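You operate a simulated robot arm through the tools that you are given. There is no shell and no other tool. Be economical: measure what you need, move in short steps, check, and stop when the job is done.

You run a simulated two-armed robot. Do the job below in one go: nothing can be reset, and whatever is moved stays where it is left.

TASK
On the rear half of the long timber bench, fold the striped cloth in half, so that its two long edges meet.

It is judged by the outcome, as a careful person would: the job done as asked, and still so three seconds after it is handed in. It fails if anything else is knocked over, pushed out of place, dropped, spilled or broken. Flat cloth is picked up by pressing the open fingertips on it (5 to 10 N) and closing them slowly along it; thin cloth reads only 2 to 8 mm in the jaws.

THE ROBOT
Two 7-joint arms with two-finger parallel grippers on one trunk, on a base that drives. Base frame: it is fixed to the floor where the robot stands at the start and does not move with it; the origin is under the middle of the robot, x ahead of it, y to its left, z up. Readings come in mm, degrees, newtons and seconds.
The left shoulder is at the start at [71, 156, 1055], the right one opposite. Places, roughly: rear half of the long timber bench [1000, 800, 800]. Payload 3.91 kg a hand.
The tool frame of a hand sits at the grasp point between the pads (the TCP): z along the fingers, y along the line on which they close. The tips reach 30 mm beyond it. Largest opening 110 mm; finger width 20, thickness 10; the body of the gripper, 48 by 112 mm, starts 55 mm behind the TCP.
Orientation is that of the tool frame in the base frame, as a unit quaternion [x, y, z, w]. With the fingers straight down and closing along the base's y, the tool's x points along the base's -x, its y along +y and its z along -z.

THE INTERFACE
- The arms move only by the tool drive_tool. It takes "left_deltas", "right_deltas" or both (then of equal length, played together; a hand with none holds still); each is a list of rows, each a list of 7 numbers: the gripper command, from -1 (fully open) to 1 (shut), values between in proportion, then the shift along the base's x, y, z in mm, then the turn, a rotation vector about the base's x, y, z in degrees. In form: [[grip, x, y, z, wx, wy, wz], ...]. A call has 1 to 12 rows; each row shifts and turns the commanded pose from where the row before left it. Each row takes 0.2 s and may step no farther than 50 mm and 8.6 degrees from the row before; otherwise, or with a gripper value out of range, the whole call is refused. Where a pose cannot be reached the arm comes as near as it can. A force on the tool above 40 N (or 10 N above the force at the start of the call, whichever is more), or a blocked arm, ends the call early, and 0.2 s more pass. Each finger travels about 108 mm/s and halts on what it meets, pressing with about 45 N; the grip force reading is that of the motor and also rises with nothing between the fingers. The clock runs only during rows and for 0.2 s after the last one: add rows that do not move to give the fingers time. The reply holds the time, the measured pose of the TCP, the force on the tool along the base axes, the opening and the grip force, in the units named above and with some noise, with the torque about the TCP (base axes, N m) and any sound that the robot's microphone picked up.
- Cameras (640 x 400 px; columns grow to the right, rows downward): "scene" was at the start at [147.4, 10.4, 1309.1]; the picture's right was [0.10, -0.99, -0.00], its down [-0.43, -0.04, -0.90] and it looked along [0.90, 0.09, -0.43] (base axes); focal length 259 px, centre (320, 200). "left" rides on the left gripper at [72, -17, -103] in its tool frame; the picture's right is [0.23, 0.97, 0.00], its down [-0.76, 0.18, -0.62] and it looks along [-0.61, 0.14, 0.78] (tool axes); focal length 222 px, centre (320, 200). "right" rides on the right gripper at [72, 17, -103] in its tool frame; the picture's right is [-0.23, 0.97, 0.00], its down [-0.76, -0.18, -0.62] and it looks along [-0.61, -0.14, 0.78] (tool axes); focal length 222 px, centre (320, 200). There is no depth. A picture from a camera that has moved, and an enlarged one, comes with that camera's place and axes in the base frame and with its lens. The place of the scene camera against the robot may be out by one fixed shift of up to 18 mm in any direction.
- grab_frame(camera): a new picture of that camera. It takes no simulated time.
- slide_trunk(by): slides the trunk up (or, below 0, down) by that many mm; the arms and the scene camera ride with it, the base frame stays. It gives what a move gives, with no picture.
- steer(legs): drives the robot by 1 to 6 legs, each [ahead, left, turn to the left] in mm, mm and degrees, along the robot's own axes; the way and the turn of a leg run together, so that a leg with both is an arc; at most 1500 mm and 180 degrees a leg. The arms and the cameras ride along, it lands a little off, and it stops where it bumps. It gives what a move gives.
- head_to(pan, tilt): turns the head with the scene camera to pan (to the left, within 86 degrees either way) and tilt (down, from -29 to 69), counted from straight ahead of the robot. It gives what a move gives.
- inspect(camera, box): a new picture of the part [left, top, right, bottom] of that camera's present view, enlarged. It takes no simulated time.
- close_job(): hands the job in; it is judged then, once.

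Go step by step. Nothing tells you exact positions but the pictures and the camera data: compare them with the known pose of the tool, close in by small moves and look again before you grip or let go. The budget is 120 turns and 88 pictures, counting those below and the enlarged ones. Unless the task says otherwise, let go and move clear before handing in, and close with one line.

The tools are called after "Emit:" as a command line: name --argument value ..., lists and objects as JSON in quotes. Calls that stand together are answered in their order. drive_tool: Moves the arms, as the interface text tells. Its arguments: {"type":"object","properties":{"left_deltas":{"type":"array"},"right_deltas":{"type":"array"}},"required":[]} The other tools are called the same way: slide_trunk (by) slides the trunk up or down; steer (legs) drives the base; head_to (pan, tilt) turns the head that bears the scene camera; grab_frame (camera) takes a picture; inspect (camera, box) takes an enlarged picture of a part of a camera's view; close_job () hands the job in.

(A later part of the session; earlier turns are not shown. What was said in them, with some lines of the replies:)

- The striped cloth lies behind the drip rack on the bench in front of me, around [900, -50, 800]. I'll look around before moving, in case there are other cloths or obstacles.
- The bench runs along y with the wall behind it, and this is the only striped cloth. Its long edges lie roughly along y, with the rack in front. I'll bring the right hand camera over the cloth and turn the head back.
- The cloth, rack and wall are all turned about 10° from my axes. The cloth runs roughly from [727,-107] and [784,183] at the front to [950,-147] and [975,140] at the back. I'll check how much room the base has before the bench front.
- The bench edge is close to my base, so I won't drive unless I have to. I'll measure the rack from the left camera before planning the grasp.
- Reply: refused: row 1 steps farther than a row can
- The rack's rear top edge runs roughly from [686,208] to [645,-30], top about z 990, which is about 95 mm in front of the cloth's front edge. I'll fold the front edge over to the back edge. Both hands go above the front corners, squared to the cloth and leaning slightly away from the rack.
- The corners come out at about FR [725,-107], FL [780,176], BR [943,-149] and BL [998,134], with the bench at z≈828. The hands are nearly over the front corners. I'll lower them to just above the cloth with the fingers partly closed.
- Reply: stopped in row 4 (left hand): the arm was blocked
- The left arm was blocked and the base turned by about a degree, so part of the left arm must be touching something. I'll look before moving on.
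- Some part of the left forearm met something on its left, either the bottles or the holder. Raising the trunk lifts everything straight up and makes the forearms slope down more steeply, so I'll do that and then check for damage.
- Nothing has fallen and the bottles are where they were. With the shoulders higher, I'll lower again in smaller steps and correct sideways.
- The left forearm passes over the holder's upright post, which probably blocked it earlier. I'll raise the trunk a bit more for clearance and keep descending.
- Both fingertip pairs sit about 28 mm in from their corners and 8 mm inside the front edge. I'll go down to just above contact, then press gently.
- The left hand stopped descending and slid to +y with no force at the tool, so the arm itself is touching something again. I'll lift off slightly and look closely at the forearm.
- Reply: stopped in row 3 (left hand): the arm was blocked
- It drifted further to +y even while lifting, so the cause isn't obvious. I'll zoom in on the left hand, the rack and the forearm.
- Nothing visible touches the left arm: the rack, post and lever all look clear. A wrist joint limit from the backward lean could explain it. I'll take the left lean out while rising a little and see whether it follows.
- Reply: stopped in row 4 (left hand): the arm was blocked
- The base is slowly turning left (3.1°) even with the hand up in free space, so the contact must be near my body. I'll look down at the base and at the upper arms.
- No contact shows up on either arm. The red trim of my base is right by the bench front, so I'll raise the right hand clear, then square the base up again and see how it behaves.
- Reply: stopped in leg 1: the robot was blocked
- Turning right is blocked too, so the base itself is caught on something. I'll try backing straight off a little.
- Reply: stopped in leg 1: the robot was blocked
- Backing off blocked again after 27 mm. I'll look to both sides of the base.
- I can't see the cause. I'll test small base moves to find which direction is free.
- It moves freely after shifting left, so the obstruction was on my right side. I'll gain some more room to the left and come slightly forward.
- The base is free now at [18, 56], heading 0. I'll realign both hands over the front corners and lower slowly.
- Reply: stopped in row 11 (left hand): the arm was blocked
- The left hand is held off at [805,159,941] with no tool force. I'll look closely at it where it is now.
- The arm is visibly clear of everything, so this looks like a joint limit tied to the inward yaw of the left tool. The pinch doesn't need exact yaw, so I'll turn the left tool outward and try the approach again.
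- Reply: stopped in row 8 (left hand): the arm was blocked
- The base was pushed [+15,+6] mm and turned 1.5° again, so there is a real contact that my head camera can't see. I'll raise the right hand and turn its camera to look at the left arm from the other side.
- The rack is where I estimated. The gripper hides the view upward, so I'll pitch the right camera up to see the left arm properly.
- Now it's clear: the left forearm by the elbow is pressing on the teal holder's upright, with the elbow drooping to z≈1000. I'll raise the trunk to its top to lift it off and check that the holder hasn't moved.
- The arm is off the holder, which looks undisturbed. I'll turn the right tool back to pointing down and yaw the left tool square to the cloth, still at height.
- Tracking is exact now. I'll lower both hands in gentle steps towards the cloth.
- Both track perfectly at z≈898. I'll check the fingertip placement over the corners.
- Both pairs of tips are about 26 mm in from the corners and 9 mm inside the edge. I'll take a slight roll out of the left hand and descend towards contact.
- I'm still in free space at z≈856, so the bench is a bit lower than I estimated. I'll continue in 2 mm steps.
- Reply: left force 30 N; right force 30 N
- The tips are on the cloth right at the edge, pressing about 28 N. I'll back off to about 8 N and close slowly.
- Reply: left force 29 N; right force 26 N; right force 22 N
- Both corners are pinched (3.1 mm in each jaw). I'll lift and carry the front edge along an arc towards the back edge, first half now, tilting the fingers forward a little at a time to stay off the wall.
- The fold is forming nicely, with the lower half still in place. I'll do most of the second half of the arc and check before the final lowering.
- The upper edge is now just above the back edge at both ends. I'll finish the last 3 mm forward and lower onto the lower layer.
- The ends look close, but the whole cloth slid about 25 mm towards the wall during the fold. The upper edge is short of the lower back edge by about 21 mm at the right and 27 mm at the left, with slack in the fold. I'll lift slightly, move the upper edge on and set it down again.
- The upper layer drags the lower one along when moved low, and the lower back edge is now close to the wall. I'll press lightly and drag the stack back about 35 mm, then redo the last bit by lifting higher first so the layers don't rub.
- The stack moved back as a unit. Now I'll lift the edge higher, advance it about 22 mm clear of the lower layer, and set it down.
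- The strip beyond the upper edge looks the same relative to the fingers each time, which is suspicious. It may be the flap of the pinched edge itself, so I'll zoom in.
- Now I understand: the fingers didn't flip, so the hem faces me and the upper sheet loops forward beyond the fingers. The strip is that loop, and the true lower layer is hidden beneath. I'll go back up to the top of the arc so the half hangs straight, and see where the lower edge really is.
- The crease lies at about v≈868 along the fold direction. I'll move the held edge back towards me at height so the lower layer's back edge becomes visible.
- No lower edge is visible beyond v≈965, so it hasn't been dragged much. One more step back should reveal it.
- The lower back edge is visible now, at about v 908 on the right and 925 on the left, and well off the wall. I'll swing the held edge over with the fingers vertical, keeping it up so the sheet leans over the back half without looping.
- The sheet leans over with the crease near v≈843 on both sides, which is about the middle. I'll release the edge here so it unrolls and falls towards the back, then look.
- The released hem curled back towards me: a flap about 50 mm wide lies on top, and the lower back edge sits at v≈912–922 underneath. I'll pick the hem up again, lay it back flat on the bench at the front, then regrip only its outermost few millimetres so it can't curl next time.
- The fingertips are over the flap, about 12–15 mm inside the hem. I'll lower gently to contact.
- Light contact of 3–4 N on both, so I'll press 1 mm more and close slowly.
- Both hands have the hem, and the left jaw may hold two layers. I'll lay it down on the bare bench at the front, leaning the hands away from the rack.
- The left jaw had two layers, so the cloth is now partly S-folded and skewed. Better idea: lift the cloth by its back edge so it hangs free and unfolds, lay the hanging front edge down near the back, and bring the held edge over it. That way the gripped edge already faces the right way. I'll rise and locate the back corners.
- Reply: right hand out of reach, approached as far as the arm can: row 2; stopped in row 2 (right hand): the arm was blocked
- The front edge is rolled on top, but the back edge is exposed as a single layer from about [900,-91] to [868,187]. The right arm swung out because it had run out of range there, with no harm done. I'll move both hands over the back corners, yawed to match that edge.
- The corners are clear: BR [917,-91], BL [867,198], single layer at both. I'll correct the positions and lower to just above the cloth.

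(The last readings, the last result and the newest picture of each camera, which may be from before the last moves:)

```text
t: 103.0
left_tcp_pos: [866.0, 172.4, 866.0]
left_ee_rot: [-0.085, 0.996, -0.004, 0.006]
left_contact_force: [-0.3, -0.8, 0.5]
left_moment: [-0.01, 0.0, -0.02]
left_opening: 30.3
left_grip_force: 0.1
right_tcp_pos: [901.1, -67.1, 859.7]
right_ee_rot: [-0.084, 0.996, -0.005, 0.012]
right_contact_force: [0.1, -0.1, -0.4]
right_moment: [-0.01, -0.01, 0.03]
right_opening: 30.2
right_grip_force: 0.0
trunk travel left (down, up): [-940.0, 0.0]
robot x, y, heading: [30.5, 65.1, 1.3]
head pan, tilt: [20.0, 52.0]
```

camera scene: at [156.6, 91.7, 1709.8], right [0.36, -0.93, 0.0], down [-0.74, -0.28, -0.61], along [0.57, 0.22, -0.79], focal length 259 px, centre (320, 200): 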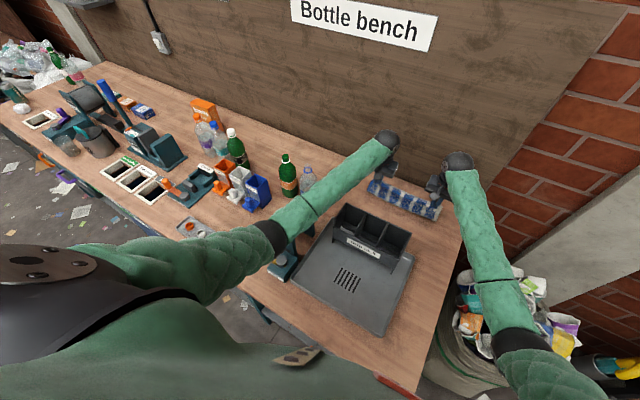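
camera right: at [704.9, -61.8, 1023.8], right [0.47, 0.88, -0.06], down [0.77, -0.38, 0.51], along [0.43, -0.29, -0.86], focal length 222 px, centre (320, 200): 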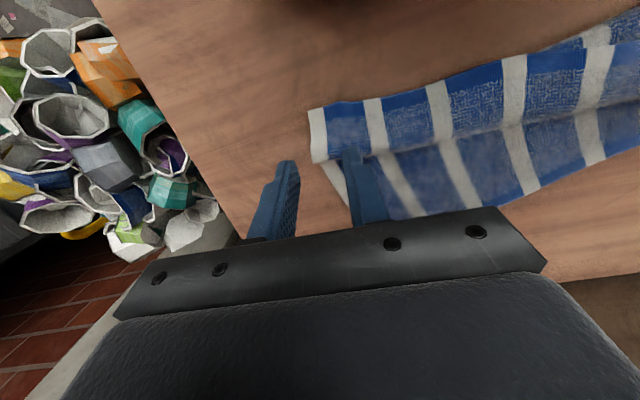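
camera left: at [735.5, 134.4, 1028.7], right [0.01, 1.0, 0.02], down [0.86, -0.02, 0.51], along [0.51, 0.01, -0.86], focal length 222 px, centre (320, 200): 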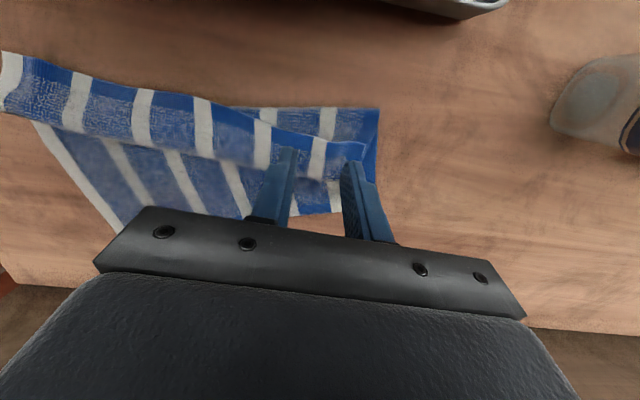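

The left hand isn't descending (866 instead of 858), so the drooping elbow is brushing the holder again. I'll rise, back the base 50 mm so the arm is straighter, and reach forward instead.

Emit:
drive_tool --right_deltas '[[0.45, 0, 0, 15, 0, 0, 0], [0.45, 0, 0, 20, 0, 0, 0], [0.45, 0, 0, 0, 0, 0, 0]]' --left_deltas '[[0.45, 0, 0, 15, 0, 0, 0], [0.45, 0, 0, 20, 0, 0, 0], [0.45, 0, 0, 0, 0, 0, 0]]'

Emit:
steer --legs '[[-50, 0, -1]]'

```text
t: 103.8
left_tcp_pos: [862.5, 169.4, 890.0]
left_ee_rot: [-0.083, 0.997, -0.002, -0.001]
left_contact_force: [0.8, 0.3, -0.1]
left_moment: [-0.01, 0.02, 0.02]
left_opening: 30.0
left_grip_force: 0.0
right_tcp_pos: [902.2, -69.2, 891.3]
right_ee_rot: [-0.083, 0.997, -0.004, 0.01]
right_contact_force: [0.1, -0.1, 0.7]
right_moment: [-0.01, 0.03, 0.02]
right_opening: 30.3
right_grip_force: 0.0
trunk travel left (down, up): [-940.0, 0.0]
robot x, y, heading: [32.8, 64.2, 1.0]
head pan, tilt: [20.0, 52.0]
```

```text
t: 104.7
left_tcp_pos: [819.3, 155.2, 889.8]
left_ee_rot: [-0.075, 0.997, -0.002, 0.0]
left_contact_force: [-0.4, 0.0, 0.1]
left_moment: [0.03, 0.02, 0.03]
left_opening: 30.3
left_grip_force: 0.1
right_tcp_pos: [853.3, -85.1, 889.4]
right_ee_rot: [-0.074, 0.997, -0.004, 0.01]
right_contact_force: [-0.2, 0.5, 0.1]
right_moment: [0.04, 0.0, -0.03]
right_opening: 30.4
right_grip_force: 0.1
trunk travel left (down, up): [-940.0, 0.0]
robot x, y, heading: [-19.1, 63.3, -0.1]
head pan, tilt: [20.0, 52.0]
```

Emit:
drive_tool --right_deltas '[[0.45, 17, 6, 0, 0, 0, 0], [0.45, 17, 6.5, 0, 0, 0, 0], [0.45, 16, 6, -8, 0, 0, 0], [0.45, 0, 0, -10, 0, 0, 0], [0.45, 0, 0, -9, 0, 0, 0], [0.45, 0, 0, -4, 0, 0, 0], [0.45, 0, 0, 0, 0, 0, 0]]' --left_deltas '[[0.45, 15, 5, 0, 0, 0, 0], [0.45, 15, 5, 0, 0, 0, 0], [0.45, 14, 5, -8, 0, 0, 0], [0.45, 0, 0, -10, 0, 0, 0], [0.45, 0, 0, -9, 0, 0, 0], [0.45, 0, 0, -4, 0, 0, 0], [0.45, 0, 0, 0, 0, 0, 0]]'

```text
t: 106.3
left_tcp_pos: [860.1, 170.1, 859.7]
left_ee_rot: [-0.075, 0.997, -0.002, 0.0]
left_contact_force: [-0.5, -0.5, 0.2]
left_moment: [-0.01, -0.04, -0.03]
left_opening: 30.0
left_grip_force: 0.1
right_tcp_pos: [900.4, -65.5, 858.6]
right_ee_rot: [-0.074, 0.997, -0.005, 0.01]
right_contact_force: [0.4, -0.1, -0.5]
right_moment: [0.01, 0.05, -0.01]
right_opening: 30.5
right_grip_force: 0.2
trunk travel left (down, up): [-940.0, 0.0]
robot x, y, heading: [-17.9, 63.2, 0.1]
head pan, tilt: [20.0, 52.0]
```

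Both follow exactly now. I'll add the last small shift and press down in 1–2 mm steps.

Emit:
drive_tool --right_deltas '[[0.45, 2.5, 0, -2, 0, 0, 0], [0.45, 0, 0, -1.5, 0, 0, 0], [0.45, 0, 0, 0, 0, 0, 0], [0.45, 0, 0, 0, 0, 0, 0]]' --left_deltas '[[0.45, 2, 0, -2, 0, 0, 0], [0.45, 0, 0, -2, 0, 0, 0], [0.45, 0, 0, 0, 0, 0, 0], [0.45, 0, 0, 0, 0, 0, 0]]'

```text
t: 107.3
left_tcp_pos: [863.5, 170.1, 856.9]
left_ee_rot: [-0.075, 0.997, -0.002, 0.0]
left_contact_force: [-0.6, -0.1, -0.2]
left_moment: [-0.03, 0.01, -0.01]
left_opening: 30.2
left_grip_force: 0.1
right_tcp_pos: [902.7, -65.8, 856.6]
right_ee_rot: [-0.074, 0.997, -0.004, 0.01]
right_contact_force: [0.0, 0.6, 0.4]
right_moment: [0.0, -0.01, 0.01]
right_opening: 30.4
right_grip_force: 0.0
trunk travel left (down, up): [-940.0, 0.0]
robot x, y, heading: [-17.7, 57.0, 0.2]
head pan, tilt: [20.0, 52.0]
```

Emit:
drive_tool --right_deltas '[[0.45, 0, 0, -1.5, 0, 0, 0], [0.45, 0, 0, -1, 0, 0, 0], [0.45, 0, 0, 0, 0, 0, 0], [0.45, 0, 0, 0, 0, 0, 0]]' --left_deltas '[[0.45, 0, 0, -1.5, 0, 0, 0], [0.45, 0, 0, -1, 0, 0, 0], [0.45, 0, 0, 0, 0, 0, 0], [0.45, 0, 0, 0, 0, 0, 0]]'

```text
t: 108.3
left_tcp_pos: [862.5, 170.3, 854.0]
left_ee_rot: [-0.075, 0.997, -0.002, 0.001]
left_contact_force: [-0.9, 1.4, 2.3]
left_moment: [0.05, -0.02, -0.04]
left_opening: 30.3
left_grip_force: 0.2
right_tcp_pos: [903.5, -66.1, 853.7]
right_ee_rot: [-0.074, 0.997, -0.005, 0.01]
right_contact_force: [0.6, 0.8, 2.7]
right_moment: [0.05, 0.0, -0.01]
right_opening: 30.4
right_grip_force: 0.1
trunk travel left (down, up): [-940.0, 0.0]
robot x, y, heading: [-14.6, 62.4, -0.1]
head pan, tilt: [20.0, 52.0]
```

Contact has begun on both sides at the same height. I'll press 1 mm more and close slowly.

Emit:
drive_tool --right_deltas '[[0.45, 0, 0, -1, 0, 0, 0], [0.5, 0, 0, 0, 0, 0, 0], [0.56, 0, 0, 0, 0, 0, 0], [0.62, 0, 0, 0, 0, 0, 0], [0.68, 0, 0, 0, 0, 0, 0], [0.74, 0, 0, 0, 0, 0, 0], [0.8, 0, 0, 0, 0, 0, 0], [0.85, 0, 0, 0, 0, 0, 0], [0.9, 0, 0, 0, 0, 0, 0], [0.95, 0, 0, 0, 0, 0, 0], [1, 0, 0, 0, 0, 0, 0], [1, 0, 0, 0, 0, 0, 0]]' --left_deltas '[[0.45, 0, 0, -1, 0, 0, 0], [0.5, 0, 0, 0, 0, 0, 0], [0.56, 0, 0, 0, 0, 0, 0], [0.62, 0, 0, 0, 0, 0, 0], [0.68, 0, 0, 0, 0, 0, 0], [0.74, 0, 0, 0, 0, 0, 0], [0.8, 0, 0, 0, 0, 0, 0], [0.85, 0, 0, 0, 0, 0, 0], [0.9, 0, 0, 0, 0, 0, 0], [0.95, 0, 0, 0, 0, 0, 0], [1, 0, 0, 0, 0, 0, 0], [1, 0, 0, 0, 0, 0, 0]]'

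```text
t: 110.9
left_tcp_pos: [861.4, 169.7, 853.8]
left_ee_rot: [-0.076, 0.997, -0.003, 0.001]
left_contact_force: [2.3, -12.1, 4.6]
left_moment: [-0.38, -0.07, 0.06]
left_opening: 3.4
left_grip_force: 44.0
right_tcp_pos: [903.3, -64.5, 853.5]
right_ee_rot: [-0.074, 0.997, -0.003, 0.012]
right_contact_force: [-2.6, 12.0, 6.5]
right_moment: [0.38, 0.09, -0.02]
right_opening: 3.2
right_grip_force: 42.7
trunk travel left (down, up): [-940.0, 0.0]
robot x, y, heading: [-19.4, 64.0, 0.0]
head pan, tilt: [20.0, 52.0]
```

Both corners hold a single layer (3.3 mm). I'll lift straight up so the cloth hangs and unrolls, squaring the edge to the wall on the way.

Emit:
drive_tool --right_deltas '[[1, 1, 2, 20, 0, 0, 0], [1, -3, -1, 26, 0, 0, -2], [1, -4, -3, 26, 0, 0, -2.2], [1, -4, -3.5, 26, 0, 0, -2.2], [1, -5, -4, 26, 0, 0, -2.2], [1, -5, -4, 26, 0, 0, -2.2], [1, -5, -4, 26, 0, 0, -2.2], [1, -5, -4, 26, 0, 0, -2.2], [1, -5, -4, 25, 0, 0, -2.2], [1, 0, 0, 20, 0, 0, -2.2], [1, 0, 0, 0, 0, 0, 0], [1, 0, 0, 0, 0, 0, 0]]' --left_deltas '[[1, -1, -2, 20, 0, 0, 0], [1, 6, -3, 26, 0, 0, -2], [1, 6, -3.5, 26, 0, 0, -2.2], [1, 6, -3.5, 26, 0, 0, -2.2], [1, 7, -4, 26, 0, 0, -2.2], [1, 7, -4, 26, 0, 0, -2.2], [1, 7, -4, 26, 0, 0, -2.2], [1, 6, -4, 26, 0, 0, -2.2], [1, 6, -4, 25, 0, 0, -2.2], [1, 0, 0, 20, 0, 0, -2.2], [1, 0, 0, 0, 0, 0, 0], [1, 0, 0, 0, 0, 0, 0]]'

Emit:
grab_frame --camera "scene"

```text
t: 113.5
left_tcp_pos: [912.9, 139.0, 1101.3]
left_ee_rot: [0.096, 0.995, -0.003, 0.001]
left_contact_force: [-2.0, -7.4, -0.2]
left_moment: [-0.26, 0.08, 0.09]
left_opening: 3.2
left_grip_force: 43.3
right_tcp_pos: [869.1, -92.0, 1100.9]
right_ee_rot: [0.096, 0.995, -0.006, 0.009]
right_contact_force: [2.0, 7.6, -0.5]
right_moment: [0.22, -0.03, 0.05]
right_opening: 3.0
right_grip_force: 43.6
trunk travel left (down, up): [-940.0, 0.0]
robot x, y, heading: [-21.8, 61.5, 0.2]
head pan, tilt: [20.0, 52.0]
```

```text
7 pictures are left
camera scene: at [107.6, 89.8, 1709.9], right [0.34, -0.94, 0.0], down [-0.74, -0.27, -0.61], along [0.58, 0.21, -0.79], focal length 259 px, centre (320, 200)
```

scene: 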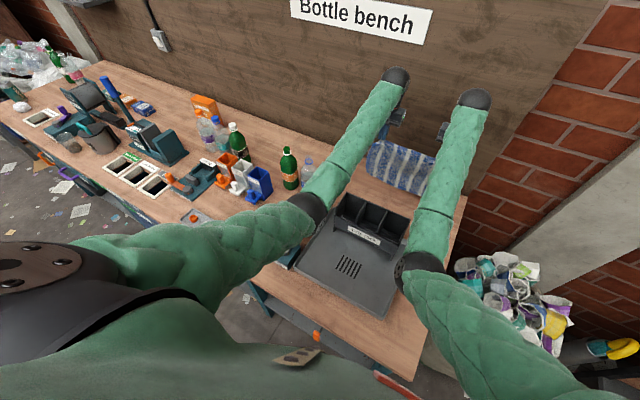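

The cloth hangs open. I'll lower until the front hem touches near v≈870, then move down and towards me so the lower half lies down from the hem.

Emit:
drive_tool --right_deltas '[[1, 0.3, 1.5, -20, 0, 0, 0], [1, 0.3, 1.5, -20, 0, 0, 0], [1, -5.9, 1.1, -14, 0, 0, 0], [1, -7.9, 1.5, -14, 0, 0, 0], [1, -9.8, 1.9, -12, 0, 0, 0], [1, -11.8, 2.2, -10, 0, 0, 0], [1, -11.8, 2.2, -10, 0, 0, 0], [1, -11.8, 2.2, -10, 0, 0, 0], [1, -11.8, 2.2, -10, 0, 0, 0], [1, -11.8, 2.2, -10, 0, 0, 0], [1, -11.8, 2.2, -10, 0, 0, 0], [1, -11.8, 2.2, -10, 0, 0, 0]]' --left_deltas '[[1, -0.3, -1.5, -20, 0, 0, 0], [1, -0.3, -1.5, -20, 0, 0, 0], [1, -5.9, 1.1, -14, 0, 0, 0], [1, -7.9, 1.5, -14, 0, 0, 0], [1, -9.8, 1.9, -12, 0, 0, 0], [1, -11.8, 2.2, -10, 0, 0, 0], [1, -11.8, 2.2, -10, 0, 0, 0], [1, -11.8, 2.2, -10, 0, 0, 0], [1, -11.8, 2.2, -10, 0, 0, 0], [1, -11.8, 2.2, -10, 0, 0, 0], [1, -11.8, 2.2, -10, 0, 0, 0], [1, -11.8, 2.2, -10, 0, 0, 0]]'

Emit:
grab_frame --camera "right"

```text
t: 116.3
left_tcp_pos: [805.5, 148.0, 950.0]
left_ee_rot: [0.1, 0.995, -0.006, 0.001]
left_contact_force: [-0.7, -32.3, 4.4]
left_moment: [-1.09, 0.08, 0.27]
left_opening: 3.4
left_grip_force: 43.5
right_tcp_pos: [792.2, -98.3, 984.0]
right_ee_rot: [0.104, 0.994, -0.018, 0.035]
right_contact_force: [1.3, 33.3, -4.7]
right_moment: [1.1, -0.02, -0.06]
right_opening: 3.2
right_grip_force: 42.9
trunk travel left (down, up): [-940.0, 0.0]
robot x, y, heading: [-20.8, 59.4, 0.2]
head pan, tilt: [20.0, 52.0]
stopped in row 12 (right hand): the arm was blocked; the commanded pose is now the measured one
```

```text
6 pictures are left
camera right: at [717.8, -61.2, 1079.8], right [0.42, 0.91, -0.01], down [0.67, -0.3, 0.68], along [0.61, -0.3, -0.73], focal length 222 px, centre (320, 200)
```

right: 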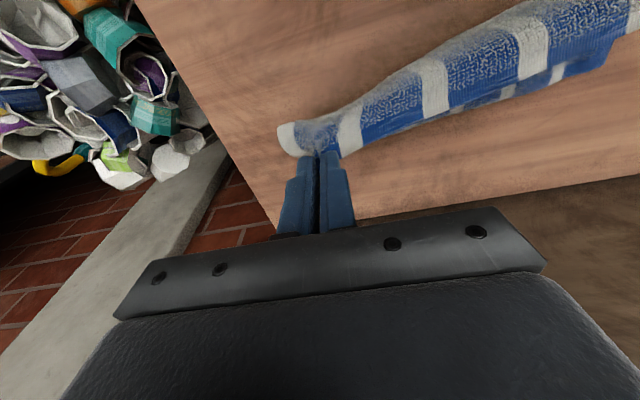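

The right arm ran out of room so close in and stretched the cloth. I'll go back up to the hanging position, drive the base forward 50 mm, and do the fold nearer the wall, where both arms worked well.

Emit:
drive_tool --right_deltas '[[1, 8, 3, 14, 0, 0, 0], [1, 9, 3, 15, 0, 0, 0], [1, 9.5, 1, 15, 0, 0, 0], [1, 9.5, 1, 15, 0, 0, 0], [1, 10, 1, 15, 0, 0, 0], [1, 10, 0, 15, 0, 0, 0], [1, 10, 0, 14, 0, 0, 0], [1, 10, 0, 14, 0, 0, 0], [1, 0, 0, 0, 0, 0, 0]]' --left_deltas '[[1, 12, -4, 20, 0, 0, 0], [1, 13, -3, 20, 0, 0, 0], [1, 13, -2, 20, 0, 0, 0], [1, 13, -1, 19, 0, 0, 0], [1, 14, -1, 18, 0, 0, 0], [1, 14, -1, 18, 0, 0, 0], [1, 14, 0, 18, 0, 0, 0], [1, 14, 0, 18, 0, 0, 0], [1, 0, 0, 0, 0, 0, 0]]'

Emit:
steer --legs '[[50, 0, 0]]'

Emit:
inspect --camera "scene" --box '[240, 60, 560, 300]'

```text
t: 118.3
left_tcp_pos: [913.4, 140.8, 1101.7]
left_ee_rot: [0.098, 0.995, -0.004, 0.0]
left_contact_force: [-1.5, -4.8, -0.2]
left_moment: [-0.15, 0.05, 0.07]
left_opening: 3.2
left_grip_force: 42.6
right_tcp_pos: [867.5, -87.1, 1098.0]
right_ee_rot: [0.104, 0.994, -0.017, 0.034]
right_contact_force: [1.9, 5.8, -0.6]
right_moment: [0.2, 0.0, 0.07]
right_opening: 2.8
right_grip_force: 43.3
trunk travel left (down, up): [-940.0, 0.0]
robot x, y, heading: [-22.0, 62.9, 0.3]
head pan, tilt: [20.0, 52.0]
```

```text
t: 119.3
left_tcp_pos: [951.6, 140.1, 1111.4]
left_ee_rot: [0.098, 0.995, -0.004, 0.007]
left_contact_force: [-0.5, -5.7, -0.3]
left_moment: [-0.14, -0.03, 0.07]
left_opening: 3.1
left_grip_force: 43.2
right_tcp_pos: [905.2, -86.3, 1108.0]
right_ee_rot: [0.105, 0.994, -0.016, 0.04]
right_contact_force: [0.7, 4.9, 0.6]
right_moment: [0.2, -0.09, 0.01]
right_opening: 3.1
right_grip_force: 43.2
trunk travel left (down, up): [-940.0, 0.0]
robot x, y, heading: [28.8, 60.9, -0.4]
head pan, tilt: [20.0, 52.0]
```

```text
1.67 times, centred on (400, 180) of scene
camera zoom: at [141.8, 89.5, 1711.3], right [0.34, -0.94, 0.0], down [-0.73, -0.27, -0.62], along [0.58, 0.21, -0.78], focal length 431 px, centre (187, 233)
```

zoom: 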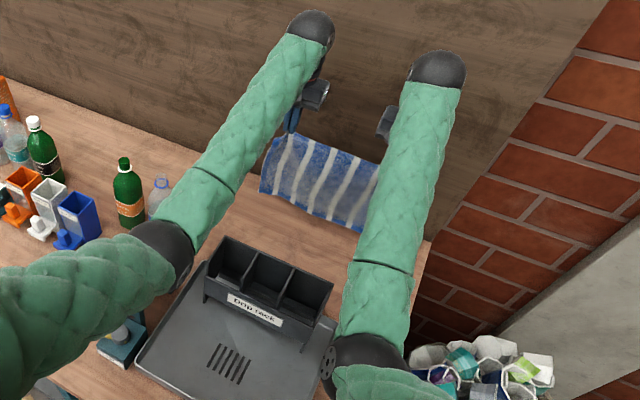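

The cloth hangs freely again. I'll set the hem down at v≈930, lower with only a modest move towards me so the cloth bellies towards me, and check.

Emit:
drive_tool --right_deltas '[[1, 11.8, -2.2, 0, 0, 0, 0], [1, 11.8, -2.2, -10, 0, 0, 0], [1, 0, 0, -17, 0, 0, 0], [1, 0, 0, -18, 0, 0, 0], [1, -5.9, 1.1, -13, 0, 0, 0], [1, -6.8, 1.3, -13, 0, 0, 0], [1, -6.8, 1.3, -13, 0, 0, 0], [1, -6.8, 1.3, -13, 0, 0, 0], [1, -6.8, 1.3, -13, 0, 0, 0], [1, -6.8, 1.3, -13, 0, 0, 0], [1, -6.8, 1.3, -12, 0, 0, 0], [1, -6.8, 1.3, -11, 0, 0, 0]]' --left_deltas '[[1, 11.8, -2.2, 0, 0, 0, 0], [1, 11.8, -2.2, -10, 0, 0, 0], [1, 0, 0, -17, 0, 0, 0], [1, 0, 0, -18, 0, 0, 0], [1, -5.9, 1.1, -13, 0, 0, 0], [1, -6.8, 1.3, -13, 0, 0, 0], [1, -6.8, 1.3, -13, 0, 0, 0], [1, -6.8, 1.3, -13, 0, 0, 0], [1, -6.8, 1.3, -13, 0, 0, 0], [1, -6.8, 1.3, -13, 0, 0, 0], [1, -6.8, 1.3, -12, 0, 0, 0], [1, -6.8, 1.3, -11, 0, 0, 0]]'

Emit:
grab_frame --camera "left"

```text
t: 121.9
left_tcp_pos: [932.1, 145.8, 957.3]
left_ee_rot: [0.098, 0.995, -0.004, 0.003]
left_contact_force: [-0.7, -5.0, -0.7]
left_moment: [-0.18, 0.01, 0.06]
left_opening: 2.9
left_grip_force: 43.0
right_tcp_pos: [885.5, -80.7, 952.3]
right_ee_rot: [0.104, 0.994, -0.017, 0.036]
right_contact_force: [1.4, 5.4, -0.5]
right_moment: [0.2, 0.01, 0.04]
right_opening: 2.9
right_grip_force: 43.3
trunk travel left (down, up): [-940.0, 0.0]
robot x, y, heading: [29.7, 61.7, -0.0]
head pan, tilt: [20.0, 52.0]
```

```text
4 pictures are left
camera left: at [856.0, 142.2, 1061.0], right [-0.03, 1.0, -0.01], down [0.78, 0.03, 0.63], along [0.63, 0.01, -0.78], focal length 222 px, centre (320, 200)
```

left: 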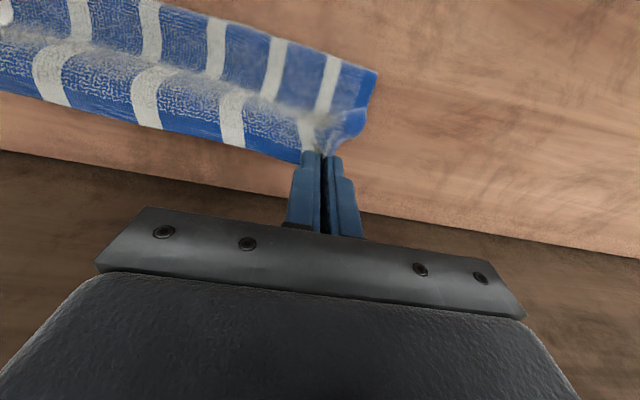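

The hem ended up pointing towards me instead of the wall. I'll lift, go nearer the wall with the fingers tilted forward, and drag the just-touching hem towards me so its foot trails wallward. Then I'll lay it down diagonally.

Emit:
drive_tool --right_deltas '[[1, 4, -0.7, 15, -0.2, -1.0, 0], [1, 5, -0.9, 16, -0.2, -1.0, 0], [1, 6, -1.1, 16, -0.2, -1.0, 0], [1, 8, -1.5, 16, -0.2, -1.0, 0], [1, 8, -1.5, 16, -0.2, -1.0, 0], [1, 8, -1.5, 16, -0.2, -1.0, 0], [1, 8, -1.5, 15, -0.2, -1.0, 0], [1, 8, -1.5, 10, -0.2, -1.0, 0], [1, 8, -1.5, 0, -0.2, -1.0, 0], [1, 8, -1.5, 0, -0.2, -1.0, 0], [1, 8, -1.5, -10, 0, 0, 0], [1, 0, 0, -8, 0, 0, 0]]' --left_deltas '[[1, 4, -0.7, 15, -0.22, -1.2, 0], [1, 5, -0.9, 16, -0.22, -1.2, 0], [1, 5, -1.0, 16, -0.22, -1.2, 0], [1, 7.5, -1.4, 16, -0.22, -1.2, 0], [1, 8, -1.5, 16, -0.22, -1.2, 0], [1, 8, -1.5, 16, -0.22, -1.2, 0], [1, 8, -1.5, 15, -0.22, -1.2, 0], [1, 8, -1.5, 10, -0.22, -1.2, 0], [1, 8, -1.5, 0, -0.22, -1.2, 0], [1, 8, -1.5, 0, -0.22, -1.2, 0], [1, 7, -1.3, -12, 0, 0, 0], [1, 0, 0, -11, 0, 0, 0]]'

```text
t: 124.5
left_tcp_pos: [1008.2, 132.0, 1053.8]
left_ee_rot: [0.097, 0.989, -0.013, 0.108]
left_contact_force: [-1.4, -4.6, -0.2]
left_moment: [-0.19, 0.04, 0.07]
left_opening: 3.0
left_grip_force: 42.5
right_tcp_pos: [963.4, -95.7, 1055.3]
right_ee_rot: [0.105, 0.986, -0.025, 0.123]
right_contact_force: [0.2, 4.3, -0.2]
right_moment: [0.15, -0.03, 0.06]
right_opening: 3.2
right_grip_force: 42.9
trunk travel left (down, up): [-940.0, 0.0]
robot x, y, heading: [31.8, 63.2, 0.2]
head pan, tilt: [20.0, 52.0]
```

The hands are in place with the hem just touching. I'll drag it towards me, then lay it down diagonally.

Emit:
drive_tool --right_deltas '[[1, -11, 2.1, -2, 0, 0, 0], [1, -13, 2.5, 0, 0, 0, 0], [1, -13, 2.5, 0, 0, 0, 0], [1, -13, 2.5, -2, 0, 0, 0], [1, -12, 2.3, -8, 0, 0, 0], [1, -12, 2.3, -10, 0, 0, 0], [1, -12, 2.3, -12, 0, 0, 0], [1, -12, 2.3, -12, 0, 0, 0], [1, -6, 1.1, -14, 0, 0, 0], [1, -4, 0.8, -15, 0, 0, 0], [1, -2, 0.4, -15, 0, 0, 0], [1, 0, 0, 0, 0, 0, 0]]' --left_deltas '[[1, -11, 2.1, -2, 0, 0, 0], [1, -13, 2.5, 0, 0, 0, 0], [1, -13, 2.5, 0, 0, 0, 0], [1, -13, 2.5, -2, 0, 0, 0], [1, -12, 2.3, -8, 0, 0, 0], [1, -12, 2.3, -10, 0, 0, 0], [1, -12, 2.3, -12, 0, 0, 0], [1, -12, 2.3, -12, 0, 0, 0], [1, -6, 1.1, -14, 0, 0, 0], [1, -4, 0.8, -15, 0, 0, 0], [1, -2, 0.4, -15, 0, 0, 0], [1, 0, 0, 0, 0, 0, 0]]'

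Emit:
grab_frame --camera "left"

```text
t: 127.1
left_tcp_pos: [897.1, 153.8, 964.3]
left_ee_rot: [0.098, 0.989, -0.014, 0.109]
left_contact_force: [-1.4, -7.3, 0.1]
left_moment: [-0.24, 0.06, 0.07]
left_opening: 3.2
left_grip_force: 43.0
right_tcp_pos: [852.3, -75.9, 965.0]
right_ee_rot: [0.104, 0.987, -0.025, 0.123]
right_contact_force: [1.8, 7.4, -0.8]
right_moment: [0.21, -0.01, 0.07]
right_opening: 3.1
right_grip_force: 43.4
trunk travel left (down, up): [-940.0, 0.0]
robot x, y, heading: [28.6, 61.8, -0.2]
head pan, tilt: [20.0, 52.0]
```

```text
3 pictures are left
camera left: at [801.1, 153.6, 1050.7], right [-0.03, 1.0, -0.05], down [0.63, 0.06, 0.77], along [0.77, -0.01, -0.63], focal length 222 px, centre (320, 200)
```

left: 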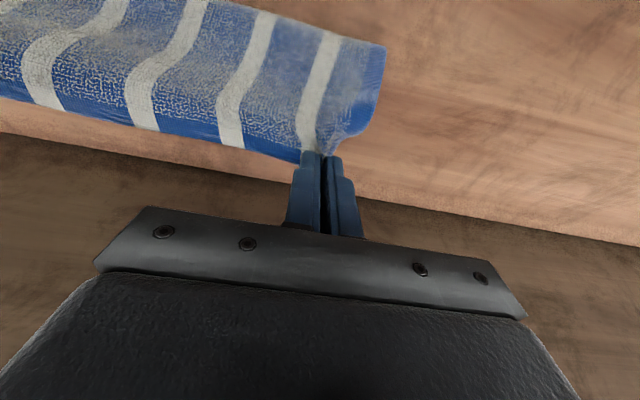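

The cloth now bellies smoothly towards me with no hem on the near side, so the front hem should be lying underneath, wallward at v≈910. I'll bring the held edge forward and down over it.

Emit:
drive_tool --right_deltas '[[1, 4.4, -0.8, -8, 0, 0, 0], [1, 4.4, -0.8, -10, 0, 0, 0], [1, 4.4, -0.8, -10, 0, 0, 0], [1, 4.4, -0.8, -10, 0, 0, 0], [1, 4.4, -0.8, -10, 0, 0, 0], [1, 4.4, -0.8, -10, 0, 0, 0], [1, 4.4, -0.8, -10, 0, 0, 0], [1, 4.4, -0.8, -10, 0, 0, 0], [1, 4.4, -0.8, -10, 0, 0, 0], [1, 4.4, -0.8, -8, 0, 0, 0], [1, 0, 0, -4, 0, 0, 0], [1, 0, 0, 0, 0, 0, 0]]' --left_deltas '[[1, 4.4, -0.8, -8, 0, 0, 0], [1, 4.4, -0.8, -10, 0, 0, 0], [1, 4.4, -0.8, -10, 0, 0, 0], [1, 4.4, -0.8, -10, 0, 0, 0], [1, 4.4, -0.8, -10, 0, 0, 0], [1, 4.4, -0.8, -10, 0, 0, 0], [1, 4.4, -0.8, -10, 0, 0, 0], [1, 4.4, -0.8, -10, 0, 0, 0], [1, 4.4, -0.8, -10, 0, 0, 0], [1, 4.4, -0.8, -8, 0, 0, 0], [1, 0, 0, -4, 0, 0, 0], [1, 0, 0, 0, 0, 0, 0]]'

Emit:
inspect --camera "left" --box '[40, 0, 460, 240]'

```text
t: 129.7
left_tcp_pos: [940.6, 143.7, 863.8]
left_ee_rot: [0.097, 0.989, -0.013, 0.107]
left_contact_force: [-1.2, -3.5, 0.3]
left_moment: [-0.14, 0.0, 0.09]
left_opening: 3.2
left_grip_force: 43.0
right_tcp_pos: [897.4, -82.7, 865.0]
right_ee_rot: [0.105, 0.986, -0.025, 0.124]
right_contact_force: [1.5, 3.8, 0.4]
right_moment: [0.18, -0.02, 0.06]
right_opening: 3.1
right_grip_force: 43.0
trunk travel left (down, up): [-940.0, 0.0]
robot x, y, heading: [28.9, 61.7, -0.0]
head pan, tilt: [20.0, 52.0]
```

```text
1.52 times, centred on (250, 120) of left
camera zoom: at [845.2, 144.8, 950.0], right [-0.03, 1.0, -0.05], down [0.63, 0.06, 0.77], along [0.77, -0.01, -0.63], focal length 338 px, centre (427, 322)
```

zoom: 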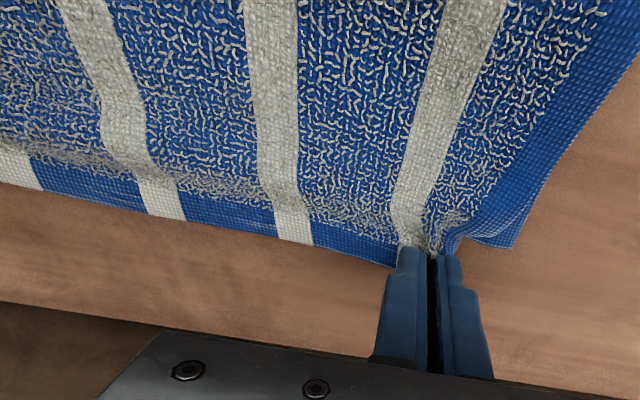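

The upper edge now lies with its hem facing the wall, and no lower hem sticks out beyond it. I'll check the crease position from the head camera to judge whether the layers match.

Emit:
inspect --camera "scene" --box '[290, 130, 470, 260]'

```text
3.08 times, centred on (380, 195) of scene
camera zoom: at [156.1, 89.5, 1709.9], right [0.34, -0.94, 0.0], down [-0.74, -0.27, -0.62], along [0.58, 0.21, -0.79], focal length 796 px, centre (135, 215)
```

zoom: 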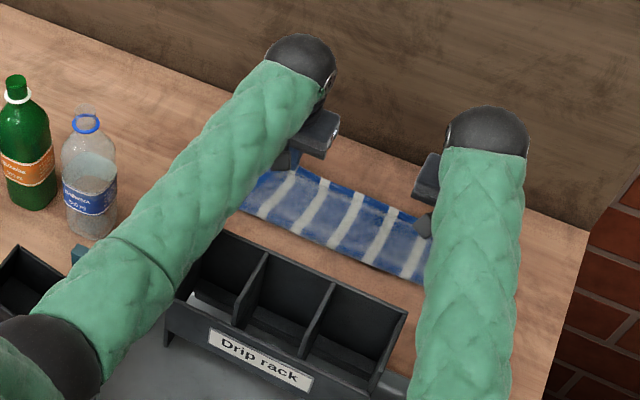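

The visible upper layer is about 100–112 mm deep, half the cloth's 222 mm, so the near outline is the mid crease and the front hem lies beneath the held edge. I'll set it down gently, open slowly and rise clear.

Emit:
drive_tool --right_deltas '[[1, 0, 0, -3, 0, 0, 0], [1, 0, 0, -2, 0, 0, 0], [1, 0, 0, 0, 0, 0, 0], [0.9, 0, 0, 0, 0, 0, 0], [0.8, 0, 0, 0, 0, 0, 0], [0.7, 0, 0, 0, 0, 0, 0], [0.6, 0, 0, 0, 0, 0, 0], [0.5, 0, 0, 0, 0, 0, 0], [0.5, 0, 0, 6, 0, 0, 0], [0.5, 0, 0, 12, 0, 0, 0], [0.5, 0, 0, 20, 0, 0, 0], [0.5, 0, 0, 25, 0, 0, 0]]' --left_deltas '[[1, 0, 0, -3, 0, 0, 0], [1, 0, 0, -2, 0, 0, 0], [1, 0, 0, 0, 0, 0, 0], [0.9, 0, 0, 0, 0, 0, 0], [0.8, 0, 0, 0, 0, 0, 0], [0.7, 0, 0, 0, 0, 0, 0], [0.6, 0, 0, 0, 0, 0, 0], [0.5, 0, 0, 0, 0, 0, 0], [0.5, 0, 0, 6, 0, 0, 0], [0.5, 0, 0, 12, 0, 0, 0], [0.5, 0, 0, 20, 0, 0, 0], [0.5, 0, 0, 25, 0, 0, 0]]'

Emit:
drive_tool --right_deltas '[[0.5, -5, 0, 25, 0, 0, 0], [0.5, -5, 0, 30, 0, 0, 0], [0.5, -5, 0, 30, 0, 0, 0], [0.5, -5, 0, 20, 0, 0, 0], [0.5, 0, 0, 0, 0, 0, 0]]' --left_deltas '[[0.5, -5, 0, 25, 0, 0, 0], [0.5, -5, 0, 30, 0, 0, 0], [0.5, -5, 0, 30, 0, 0, 0], [0.5, -5, 0, 20, 0, 0, 0], [0.5, 0, 0, 0, 0, 0, 0]]'

Emit:
inspect --camera "right" --box '[260, 0, 640, 220]'

```text
t: 132.3
left_tcp_pos: [940.9, 144.6, 922.8]
left_ee_rot: [0.098, 0.989, -0.014, 0.108]
left_contact_force: [-1.2, -0.7, 0.2]
left_moment: [0.03, -0.02, -0.03]
left_opening: 27.4
left_grip_force: 0.1
right_tcp_pos: [898.8, -79.8, 924.6]
right_ee_rot: [0.104, 0.987, -0.024, 0.123]
right_contact_force: [-0.2, 0.4, 0.2]
right_moment: [-0.03, -0.02, 0.04]
right_opening: 27.5
right_grip_force: 0.1
trunk travel left (down, up): [-940.0, 0.0]
robot x, y, heading: [28.4, 66.3, -0.2]
head pan, tilt: [20.0, 52.0]
```

```text
t: 133.5
left_tcp_pos: [922.0, 144.4, 1027.8]
left_ee_rot: [0.097, 0.989, -0.013, 0.107]
left_contact_force: [0.1, 0.4, -0.1]
left_moment: [0.01, -0.03, 0.02]
left_opening: 27.6
left_grip_force: 0.1
right_tcp_pos: [876.9, -82.2, 1027.7]
right_ee_rot: [0.104, 0.986, -0.025, 0.124]
right_contact_force: [-0.3, -0.2, 0.2]
right_moment: [-0.04, 0.01, 0.0]
right_opening: 27.6
right_grip_force: 0.0
trunk travel left (down, up): [-940.0, 0.0]
robot x, y, heading: [28.0, 62.4, -0.3]
head pan, tilt: [20.0, 52.0]
```

```text
1.68 times, centred on (450, 110) of right
camera zoom: at [787.2, -42.6, 1109.4], right [0.42, 0.91, 0.03], down [0.54, -0.28, 0.8], along [0.73, -0.32, -0.6], focal length 374 px, centre (101, 352)
```

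zoom: 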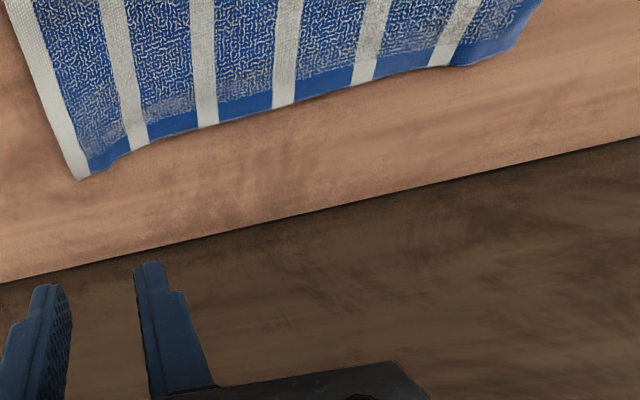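

The cloth lies folded with the upper hem flat, square to the wall and nothing protruding beyond it. Both hands are open and about 170 mm above it, so I'm handing in.

Emit:
close_job

```text
The job is handed in.
```

I folded the striped cloth in half along its length on the rear half of the bench, with its two long edges together towards the wall, let go, and moved both hands clear. I ran out of pictures, so I couldn't look directly at how closely the hidden lower edge lines up. From measurements I expect it within about 10 mm. My left arm pressed on the teal holder several times, and my right elbow came close to the drip rack. In the last views nothing had fallen over or visibly shifted.
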